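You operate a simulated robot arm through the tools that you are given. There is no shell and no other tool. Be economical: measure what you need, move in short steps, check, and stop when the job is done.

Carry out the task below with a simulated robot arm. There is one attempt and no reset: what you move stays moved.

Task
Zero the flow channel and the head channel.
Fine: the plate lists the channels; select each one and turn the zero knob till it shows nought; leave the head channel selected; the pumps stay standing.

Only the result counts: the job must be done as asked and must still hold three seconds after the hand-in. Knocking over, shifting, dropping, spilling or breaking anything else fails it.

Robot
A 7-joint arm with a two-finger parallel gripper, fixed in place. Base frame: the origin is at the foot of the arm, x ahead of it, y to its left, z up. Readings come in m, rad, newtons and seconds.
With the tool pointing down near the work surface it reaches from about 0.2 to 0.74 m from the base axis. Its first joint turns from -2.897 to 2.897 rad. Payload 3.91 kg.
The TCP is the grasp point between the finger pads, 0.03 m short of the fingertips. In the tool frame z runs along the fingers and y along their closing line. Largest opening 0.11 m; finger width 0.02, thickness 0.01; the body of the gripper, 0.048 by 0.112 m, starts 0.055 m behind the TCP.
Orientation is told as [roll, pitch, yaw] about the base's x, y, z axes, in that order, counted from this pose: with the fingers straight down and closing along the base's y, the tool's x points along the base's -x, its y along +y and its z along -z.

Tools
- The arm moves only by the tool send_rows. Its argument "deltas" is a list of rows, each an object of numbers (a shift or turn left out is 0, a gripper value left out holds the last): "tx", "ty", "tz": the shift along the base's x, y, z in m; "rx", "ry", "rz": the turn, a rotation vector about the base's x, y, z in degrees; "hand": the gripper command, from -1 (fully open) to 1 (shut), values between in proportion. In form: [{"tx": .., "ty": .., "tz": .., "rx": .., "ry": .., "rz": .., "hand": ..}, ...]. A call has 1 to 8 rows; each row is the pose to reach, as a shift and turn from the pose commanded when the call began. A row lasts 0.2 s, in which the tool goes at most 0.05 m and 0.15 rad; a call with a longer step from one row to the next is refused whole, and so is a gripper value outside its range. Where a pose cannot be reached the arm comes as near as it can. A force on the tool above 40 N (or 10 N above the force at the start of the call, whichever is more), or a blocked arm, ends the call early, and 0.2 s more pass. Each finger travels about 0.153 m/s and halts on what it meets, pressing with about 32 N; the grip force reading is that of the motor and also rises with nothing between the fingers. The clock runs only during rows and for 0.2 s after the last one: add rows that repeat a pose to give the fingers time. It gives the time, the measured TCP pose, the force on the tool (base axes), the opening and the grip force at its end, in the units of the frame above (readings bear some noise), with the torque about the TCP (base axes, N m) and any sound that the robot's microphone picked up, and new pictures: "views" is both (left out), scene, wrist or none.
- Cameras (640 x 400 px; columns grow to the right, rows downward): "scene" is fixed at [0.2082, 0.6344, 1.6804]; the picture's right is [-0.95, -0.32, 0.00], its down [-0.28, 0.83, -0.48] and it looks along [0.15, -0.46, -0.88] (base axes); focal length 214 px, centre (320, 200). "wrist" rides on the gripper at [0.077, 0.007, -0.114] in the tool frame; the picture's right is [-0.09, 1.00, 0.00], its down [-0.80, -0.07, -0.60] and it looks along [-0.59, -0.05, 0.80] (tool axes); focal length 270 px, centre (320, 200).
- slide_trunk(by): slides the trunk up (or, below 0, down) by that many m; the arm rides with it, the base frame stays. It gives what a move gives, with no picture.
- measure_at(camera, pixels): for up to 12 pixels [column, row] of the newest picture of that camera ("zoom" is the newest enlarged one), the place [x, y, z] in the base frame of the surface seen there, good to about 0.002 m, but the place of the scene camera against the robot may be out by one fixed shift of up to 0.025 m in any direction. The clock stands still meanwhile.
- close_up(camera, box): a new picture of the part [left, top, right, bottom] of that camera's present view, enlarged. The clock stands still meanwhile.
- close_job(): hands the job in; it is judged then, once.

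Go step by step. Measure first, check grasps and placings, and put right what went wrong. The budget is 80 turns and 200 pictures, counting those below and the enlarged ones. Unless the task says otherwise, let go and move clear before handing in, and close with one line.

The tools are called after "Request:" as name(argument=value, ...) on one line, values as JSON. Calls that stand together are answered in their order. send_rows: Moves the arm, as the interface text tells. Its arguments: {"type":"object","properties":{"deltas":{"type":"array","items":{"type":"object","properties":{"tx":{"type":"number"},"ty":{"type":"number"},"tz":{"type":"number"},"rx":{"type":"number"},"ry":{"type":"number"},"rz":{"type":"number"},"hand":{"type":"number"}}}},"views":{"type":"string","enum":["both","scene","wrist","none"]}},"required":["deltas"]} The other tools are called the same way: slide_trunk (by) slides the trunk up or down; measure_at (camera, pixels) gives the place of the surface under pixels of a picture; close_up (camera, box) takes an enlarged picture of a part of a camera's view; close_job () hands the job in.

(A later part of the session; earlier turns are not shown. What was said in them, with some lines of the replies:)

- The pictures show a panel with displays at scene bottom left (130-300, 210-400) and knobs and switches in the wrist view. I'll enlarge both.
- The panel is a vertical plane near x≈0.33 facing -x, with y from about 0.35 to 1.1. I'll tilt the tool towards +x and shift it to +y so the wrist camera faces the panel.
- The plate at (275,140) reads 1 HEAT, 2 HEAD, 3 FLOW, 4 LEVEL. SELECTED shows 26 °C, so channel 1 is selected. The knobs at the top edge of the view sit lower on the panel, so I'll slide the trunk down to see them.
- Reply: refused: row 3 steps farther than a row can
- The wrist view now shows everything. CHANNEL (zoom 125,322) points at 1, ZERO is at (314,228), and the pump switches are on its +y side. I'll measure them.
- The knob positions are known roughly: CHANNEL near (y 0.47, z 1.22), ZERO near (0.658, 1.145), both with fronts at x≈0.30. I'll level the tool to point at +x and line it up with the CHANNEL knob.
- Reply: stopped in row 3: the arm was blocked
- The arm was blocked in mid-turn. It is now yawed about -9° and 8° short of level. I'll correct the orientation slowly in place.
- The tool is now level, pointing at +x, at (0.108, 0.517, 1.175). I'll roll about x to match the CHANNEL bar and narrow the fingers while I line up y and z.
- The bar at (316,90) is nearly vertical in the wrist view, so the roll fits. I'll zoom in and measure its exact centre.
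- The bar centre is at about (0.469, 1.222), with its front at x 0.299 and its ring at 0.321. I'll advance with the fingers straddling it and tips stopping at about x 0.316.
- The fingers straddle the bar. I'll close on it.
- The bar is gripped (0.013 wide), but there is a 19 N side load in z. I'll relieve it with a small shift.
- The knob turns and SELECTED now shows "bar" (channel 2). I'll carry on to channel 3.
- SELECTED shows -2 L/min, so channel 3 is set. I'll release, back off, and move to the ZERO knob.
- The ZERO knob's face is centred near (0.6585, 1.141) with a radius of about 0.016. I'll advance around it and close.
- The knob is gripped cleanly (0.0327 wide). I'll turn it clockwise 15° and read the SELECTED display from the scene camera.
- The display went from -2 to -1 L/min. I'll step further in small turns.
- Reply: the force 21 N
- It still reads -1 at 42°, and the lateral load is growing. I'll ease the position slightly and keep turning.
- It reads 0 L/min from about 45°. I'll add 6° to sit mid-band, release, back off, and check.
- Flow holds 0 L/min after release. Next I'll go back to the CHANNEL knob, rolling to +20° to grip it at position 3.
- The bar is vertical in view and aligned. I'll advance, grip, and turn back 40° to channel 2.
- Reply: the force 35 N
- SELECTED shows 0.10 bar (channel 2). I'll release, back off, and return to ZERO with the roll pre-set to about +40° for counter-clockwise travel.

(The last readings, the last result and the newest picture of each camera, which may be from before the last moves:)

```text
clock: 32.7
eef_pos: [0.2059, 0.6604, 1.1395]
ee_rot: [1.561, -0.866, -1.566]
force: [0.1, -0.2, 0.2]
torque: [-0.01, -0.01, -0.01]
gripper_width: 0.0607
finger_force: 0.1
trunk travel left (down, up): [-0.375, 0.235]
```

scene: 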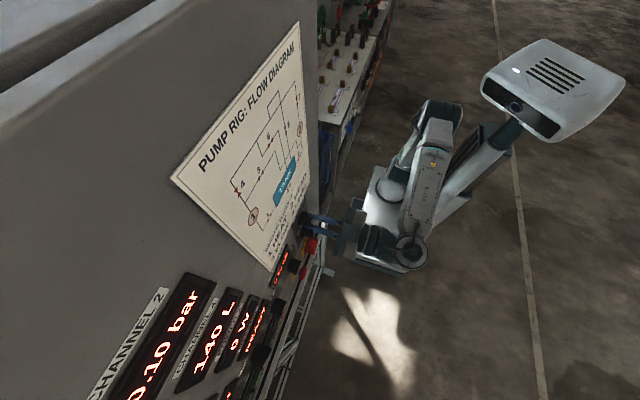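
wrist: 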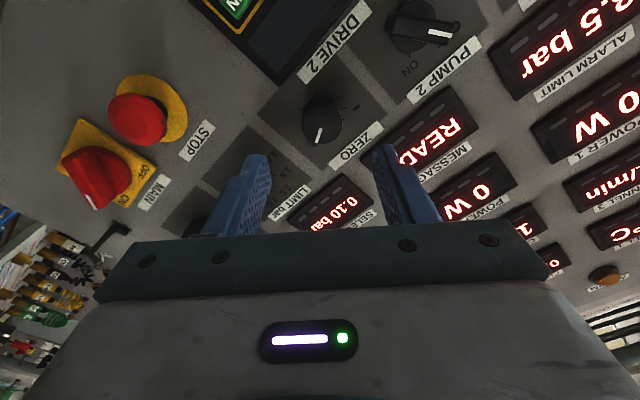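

SELECTED still reads 0.10 bar and the knob is centred between the fingers. I'll advance, grip, and turn 8° counter-clockwise as a test.

Request:
send_rows(deltas=[{"tx": 0.04, "tz": 0.001}, {"tx": 0.07, "tz": 0.001}, {"tx": 0.083, "tz": 0.001}, {"tx": 0.083, "tz": 0.001}, {"tx": 0.083, "tz": 0.001, "hand": 0.2}, {"tx": 0.083, "tz": 0.001, "hand": 1}, {"tx": 0.083, "tz": 0.001, "hand": 1}], views="none")

Request:
send_rows(deltas=[{"rx": -4}, {"rx": -8}, {"rx": -8}], views="none")

Request:
close_up(camera="scene", box=[250, 235, 320, 300])

Request:
send_rows(deltas=[{"rx": -4}, {"rx": -8}, {"rx": -8}], views="none")

Request:
close_up(camera="scene", box=[250, 235, 320, 300])

```text
clock: 34.3
eef_pos: [0.2899, 0.6601, 1.1414]
ee_rot: [1.564, -0.872, -1.566]
force: [6.9, 14.2, 13.9]
torque: [-0.06, -0.34, 0.7]
gripper_width: 0.0327
finger_force: 45.2
trunk travel left (down, up): [-0.375, 0.235]
```

```text
clock: 35.1
eef_pos: [0.2899, 0.6598, 1.1401]
ee_rot: [1.562, -1.01, -1.565]
force: [7.3, 14.5, 20.0]
torque: [-0.04, 0.14, 0.76]
gripper_width: 0.0322
finger_force: 44.8
trunk travel left (down, up): [-0.375, 0.235]
```

```text
6.15 times, centred on (285, 268) of scene
```

zoom: 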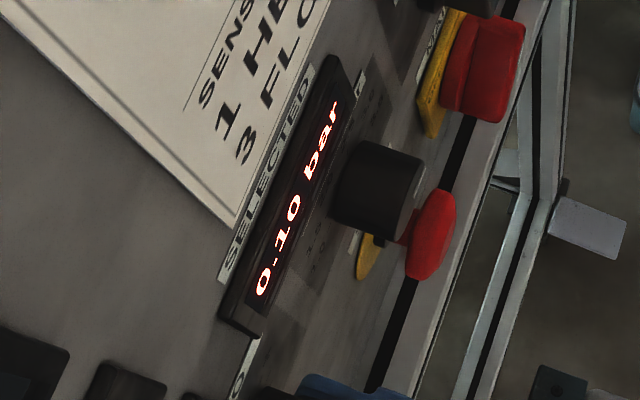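

```text
clock: 35.9
eef_pos: [0.2897, 0.6601, 1.1407]
ee_rot: [1.56, -1.151, -1.566]
force: [5.6, 10.0, 17.9]
torque: [-0.1, -0.59, 0.35]
gripper_width: 0.0327
finger_force: 45.1
trunk travel left (down, up): [-0.375, 0.235]
```

```text
6.15 times, centred on (285, 268) of scene
```

zoom: 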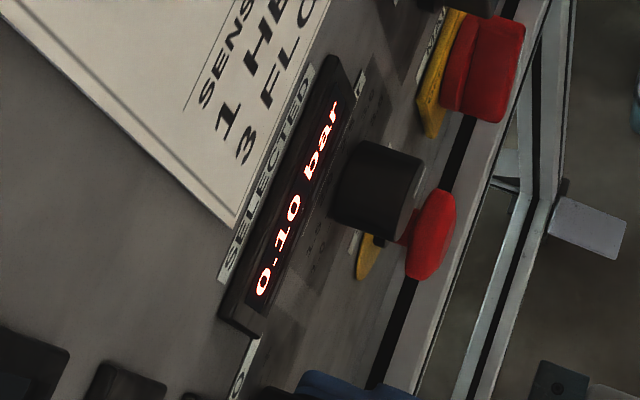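

It still reads 0.10 after 16°. I'll keep turning and check in the wrist view that the knob follows.

Request:
send_rows(deltas=[{"rx": -6}, {"rx": -12, "tz": 0.001, "ty": 0.001}, {"rx": -12, "tz": 0.001, "ty": 0.001}], views="none")

Request:
close_up(camera="scene", box=[250, 235, 320, 300])

Request:
close_up(camera="wrist", box=[180, 80, 460, 255])

```text
clock: 36.7
eef_pos: [0.2897, 0.6601, 1.1411]
ee_rot: [1.543, -1.363, -1.549]
force: [1.8, -5.2, 2.3]
torque: [-0.02, -1.33, 0.03]
gripper_width: 0.0323
finger_force: 44.8
trunk travel left (down, up): [-0.375, 0.235]
```

```text
6.15 times, centred on (285, 268) of scene
```

zoom: 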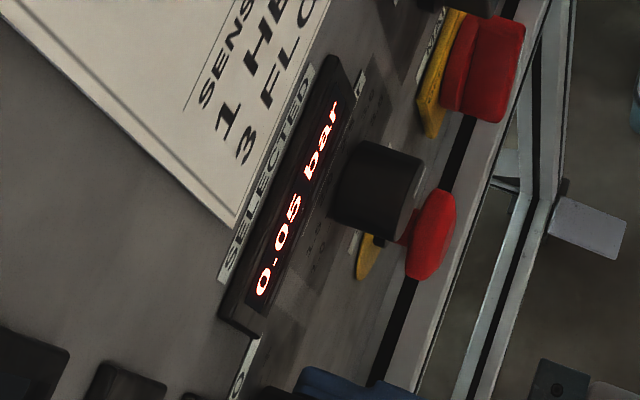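

```text
2.29 times, centred on (320, 168) of wrist
```

zoom: 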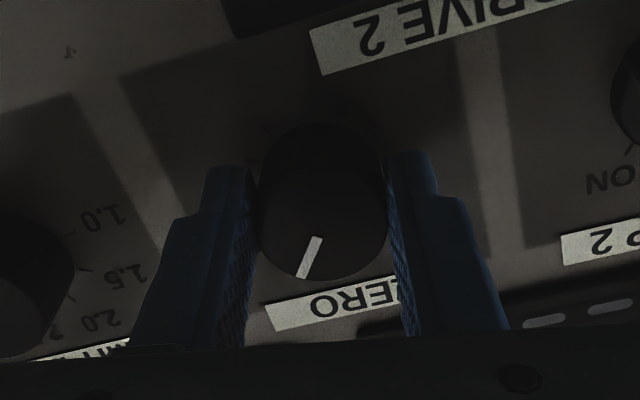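

It dropped to 0.05 bar between 16° and 28°. Zero should come roughly 40° later, so I'll keep turning.

Request:
send_rows(deltas=[{"rx": -7}, {"rx": -14}, {"rx": -20}, {"rx": -20}], views="none")

Request:
close_up(camera="scene", box=[250, 235, 320, 300])

Request:
send_rows(deltas=[{"rx": -4}, {"rx": -8}, {"rx": -8}], views="none")

Request:
close_up(camera="scene", box=[250, 235, 320, 300])

Request:
send_rows(deltas=[{"rx": -4}, {"rx": -8}, {"rx": -8}], views="none")

Request:
close_up(camera="scene", box=[250, 235, 320, 300])

```text
clock: 37.7
eef_pos: [0.2893, 0.6575, 1.1407]
ee_rot: [-1.528, -1.431, 1.521]
force: [-5.7, -26.3, -19.3]
torque: [0.06, 0.05, -0.5]
gripper_width: 0.0325
finger_force: 44.6
trunk travel left (down, up): [-0.375, 0.235]
```

```text
6.15 times, centred on (285, 268) of scene
```

zoom: 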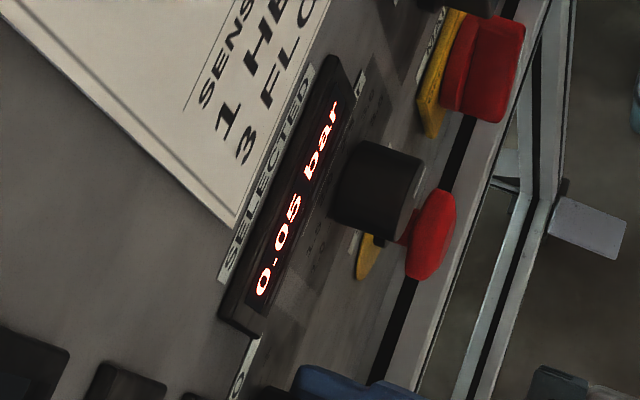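

```text
clock: 38.4
eef_pos: [0.2894, 0.6582, 1.141]
ee_rot: [-1.551, -1.298, 1.541]
force: [-0.4, -12.8, -5.9]
torque: [0.0, -0.26, -0.02]
gripper_width: 0.0324
finger_force: 45.3
trunk travel left (down, up): [-0.375, 0.235]
stopped in row 3: the force on the tool passed its limit at 43 N (the readings are from after the stop); the commanded pose is now the measured one
```

```text
6.15 times, centred on (285, 268) of scene
```

zoom: 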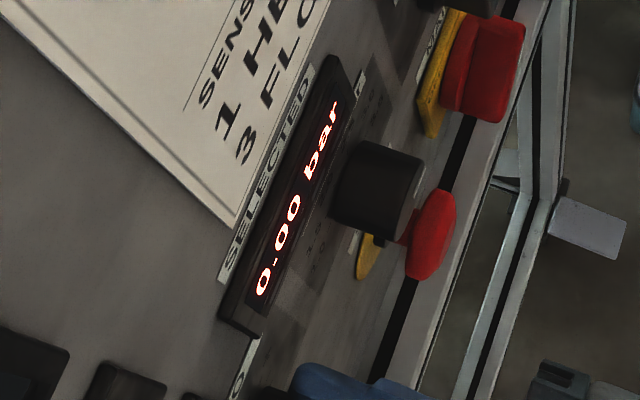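

```text
clock: 39.2
eef_pos: [0.2907, 0.6577, 1.1394]
ee_rot: [-1.56, -1.16, 1.549]
force: [-3.3, -17.3, -2.6]
torque: [-0.01, 0.66, -0.55]
gripper_width: 0.0324
finger_force: 45.0
trunk travel left (down, up): [-0.375, 0.235]
```

```text
6.15 times, centred on (285, 268) of scene
```

zoom: 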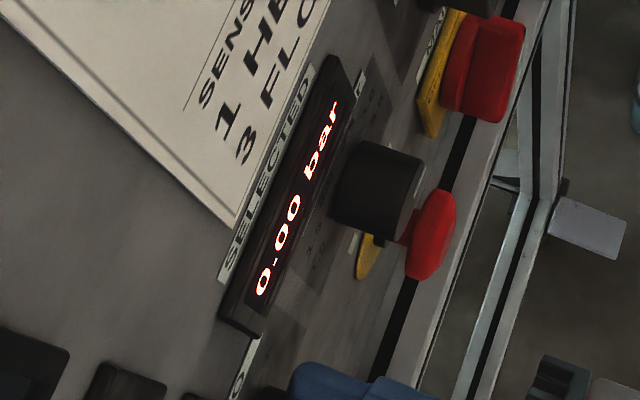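

It reads 0.00 bar and has held over the last 8°. I'll add 3° to centre the band, release, and back away.

Request:
send_rows(deltas=[{"rx": -3, "ty": -0.001}, {"rx": -3, "ty": -0.001}, {"rx": -3, "ty": -0.001, "hand": -0.1}, {"rx": -3, "ty": -0.001, "hand": -0.1}, {"rx": -3, "ty": -0.001, "hand": -0.1}, {"rx": -3, "ty": -0.001, "tx": -0.04}, {"rx": -3, "ty": -0.001, "tx": -0.08}, {"rx": -3, "ty": -0.001, "tx": -0.12}])

Request:
close_up(camera="wrist", box=[180, 0, 640, 260])

Request:
close_up(camera="scene", box=[80, 200, 340, 400])

```text
clock: 41.0
eef_pos: [0.1685, 0.6582, 1.1398]
ee_rot: [-1.564, -1.104, 1.554]
force: [-0.3, -0.3, -0.4]
torque: [-0.02, -0.04, -0.04]
gripper_width: 0.0603
finger_force: 0.0
trunk travel left (down, up): [-0.375, 0.235]
```

scene: 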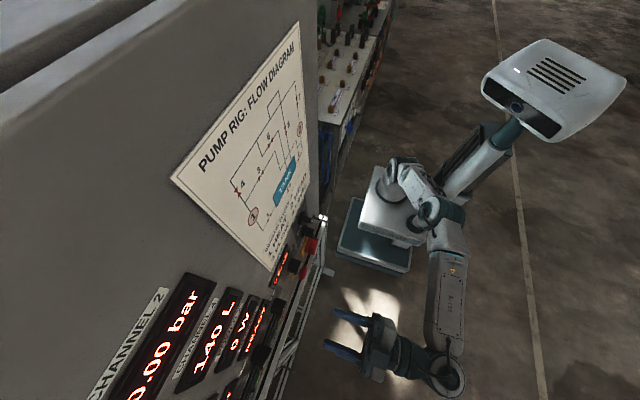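
wrist: 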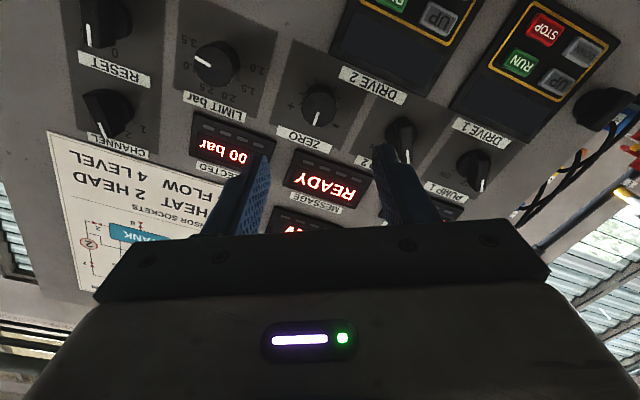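

```text
1.39 times, centred on (410, 130) of wrist
```

zoom: 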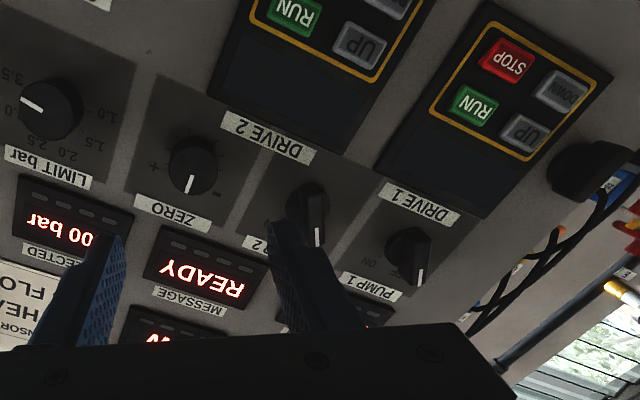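

```text
2.00 times, centred on (210, 300) of scene
```

zoom: 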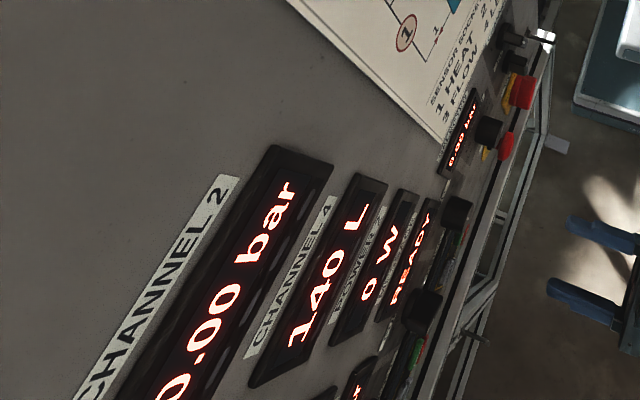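

Channel 2 and SELECTED read 0.00 bar, and the message is still READY with 0 W. I'll move clear and check that the channel 3 display also holds zero.

Request:
send_rows(deltas=[{"rx": 7, "tz": 0.02, "tx": -0.01}, {"rx": 14, "tz": 0.04, "tx": -0.02}, {"rx": 21, "tz": 0.06, "tx": -0.03}, {"rx": 27, "tz": 0.08, "tx": -0.04}, {"rx": 27, "tz": 0.08, "tx": -0.04}], views="wrist")

Request:
close_up(camera="wrist", box=[180, 0, 580, 250])

```text
clock: 42.2
eef_pos: [0.1274, 0.6594, 1.2193]
ee_rot: [0.62, -1.562, -0.626]
force: [1.1, 0.4, -0.2]
torque: [0.02, -0.01, -0.01]
gripper_width: 0.0604
finger_force: 0.1
trunk travel left (down, up): [-0.375, 0.235]
```

wrist: 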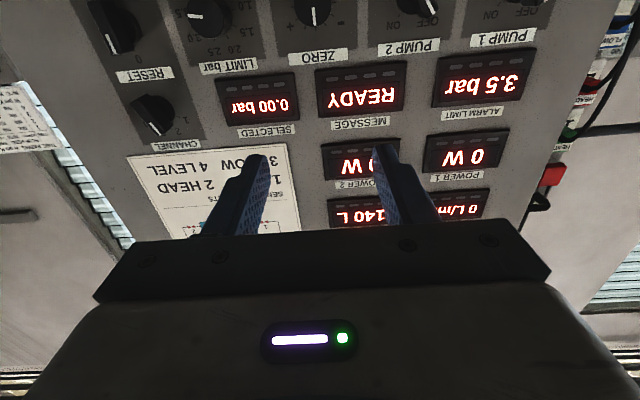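

```text
1.60 times, centred on (380, 125) of wrist
```

zoom: 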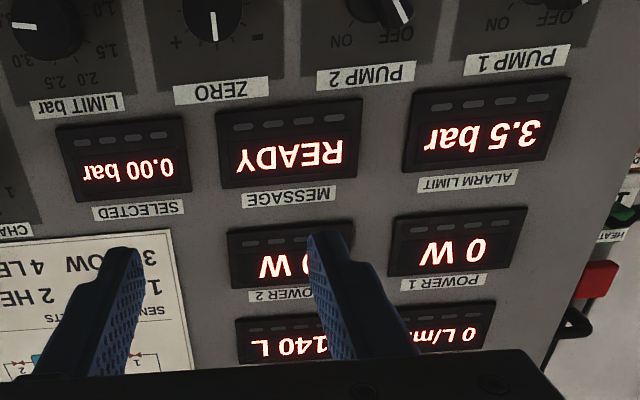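

Channel 3 shows 0 L/min, SELECTED (channel 2, head) shows 0.00 bar, both pumps are OFF at 0 W, and the arm is clear. I'm handing in.

Request:
close_job()

```text
The job is handed in.
```

The flow channel (3) reads 0 L/min and the head channel (2) reads 0.00 bar; head is left selected, the pumps are still standing, and the arm is clear.
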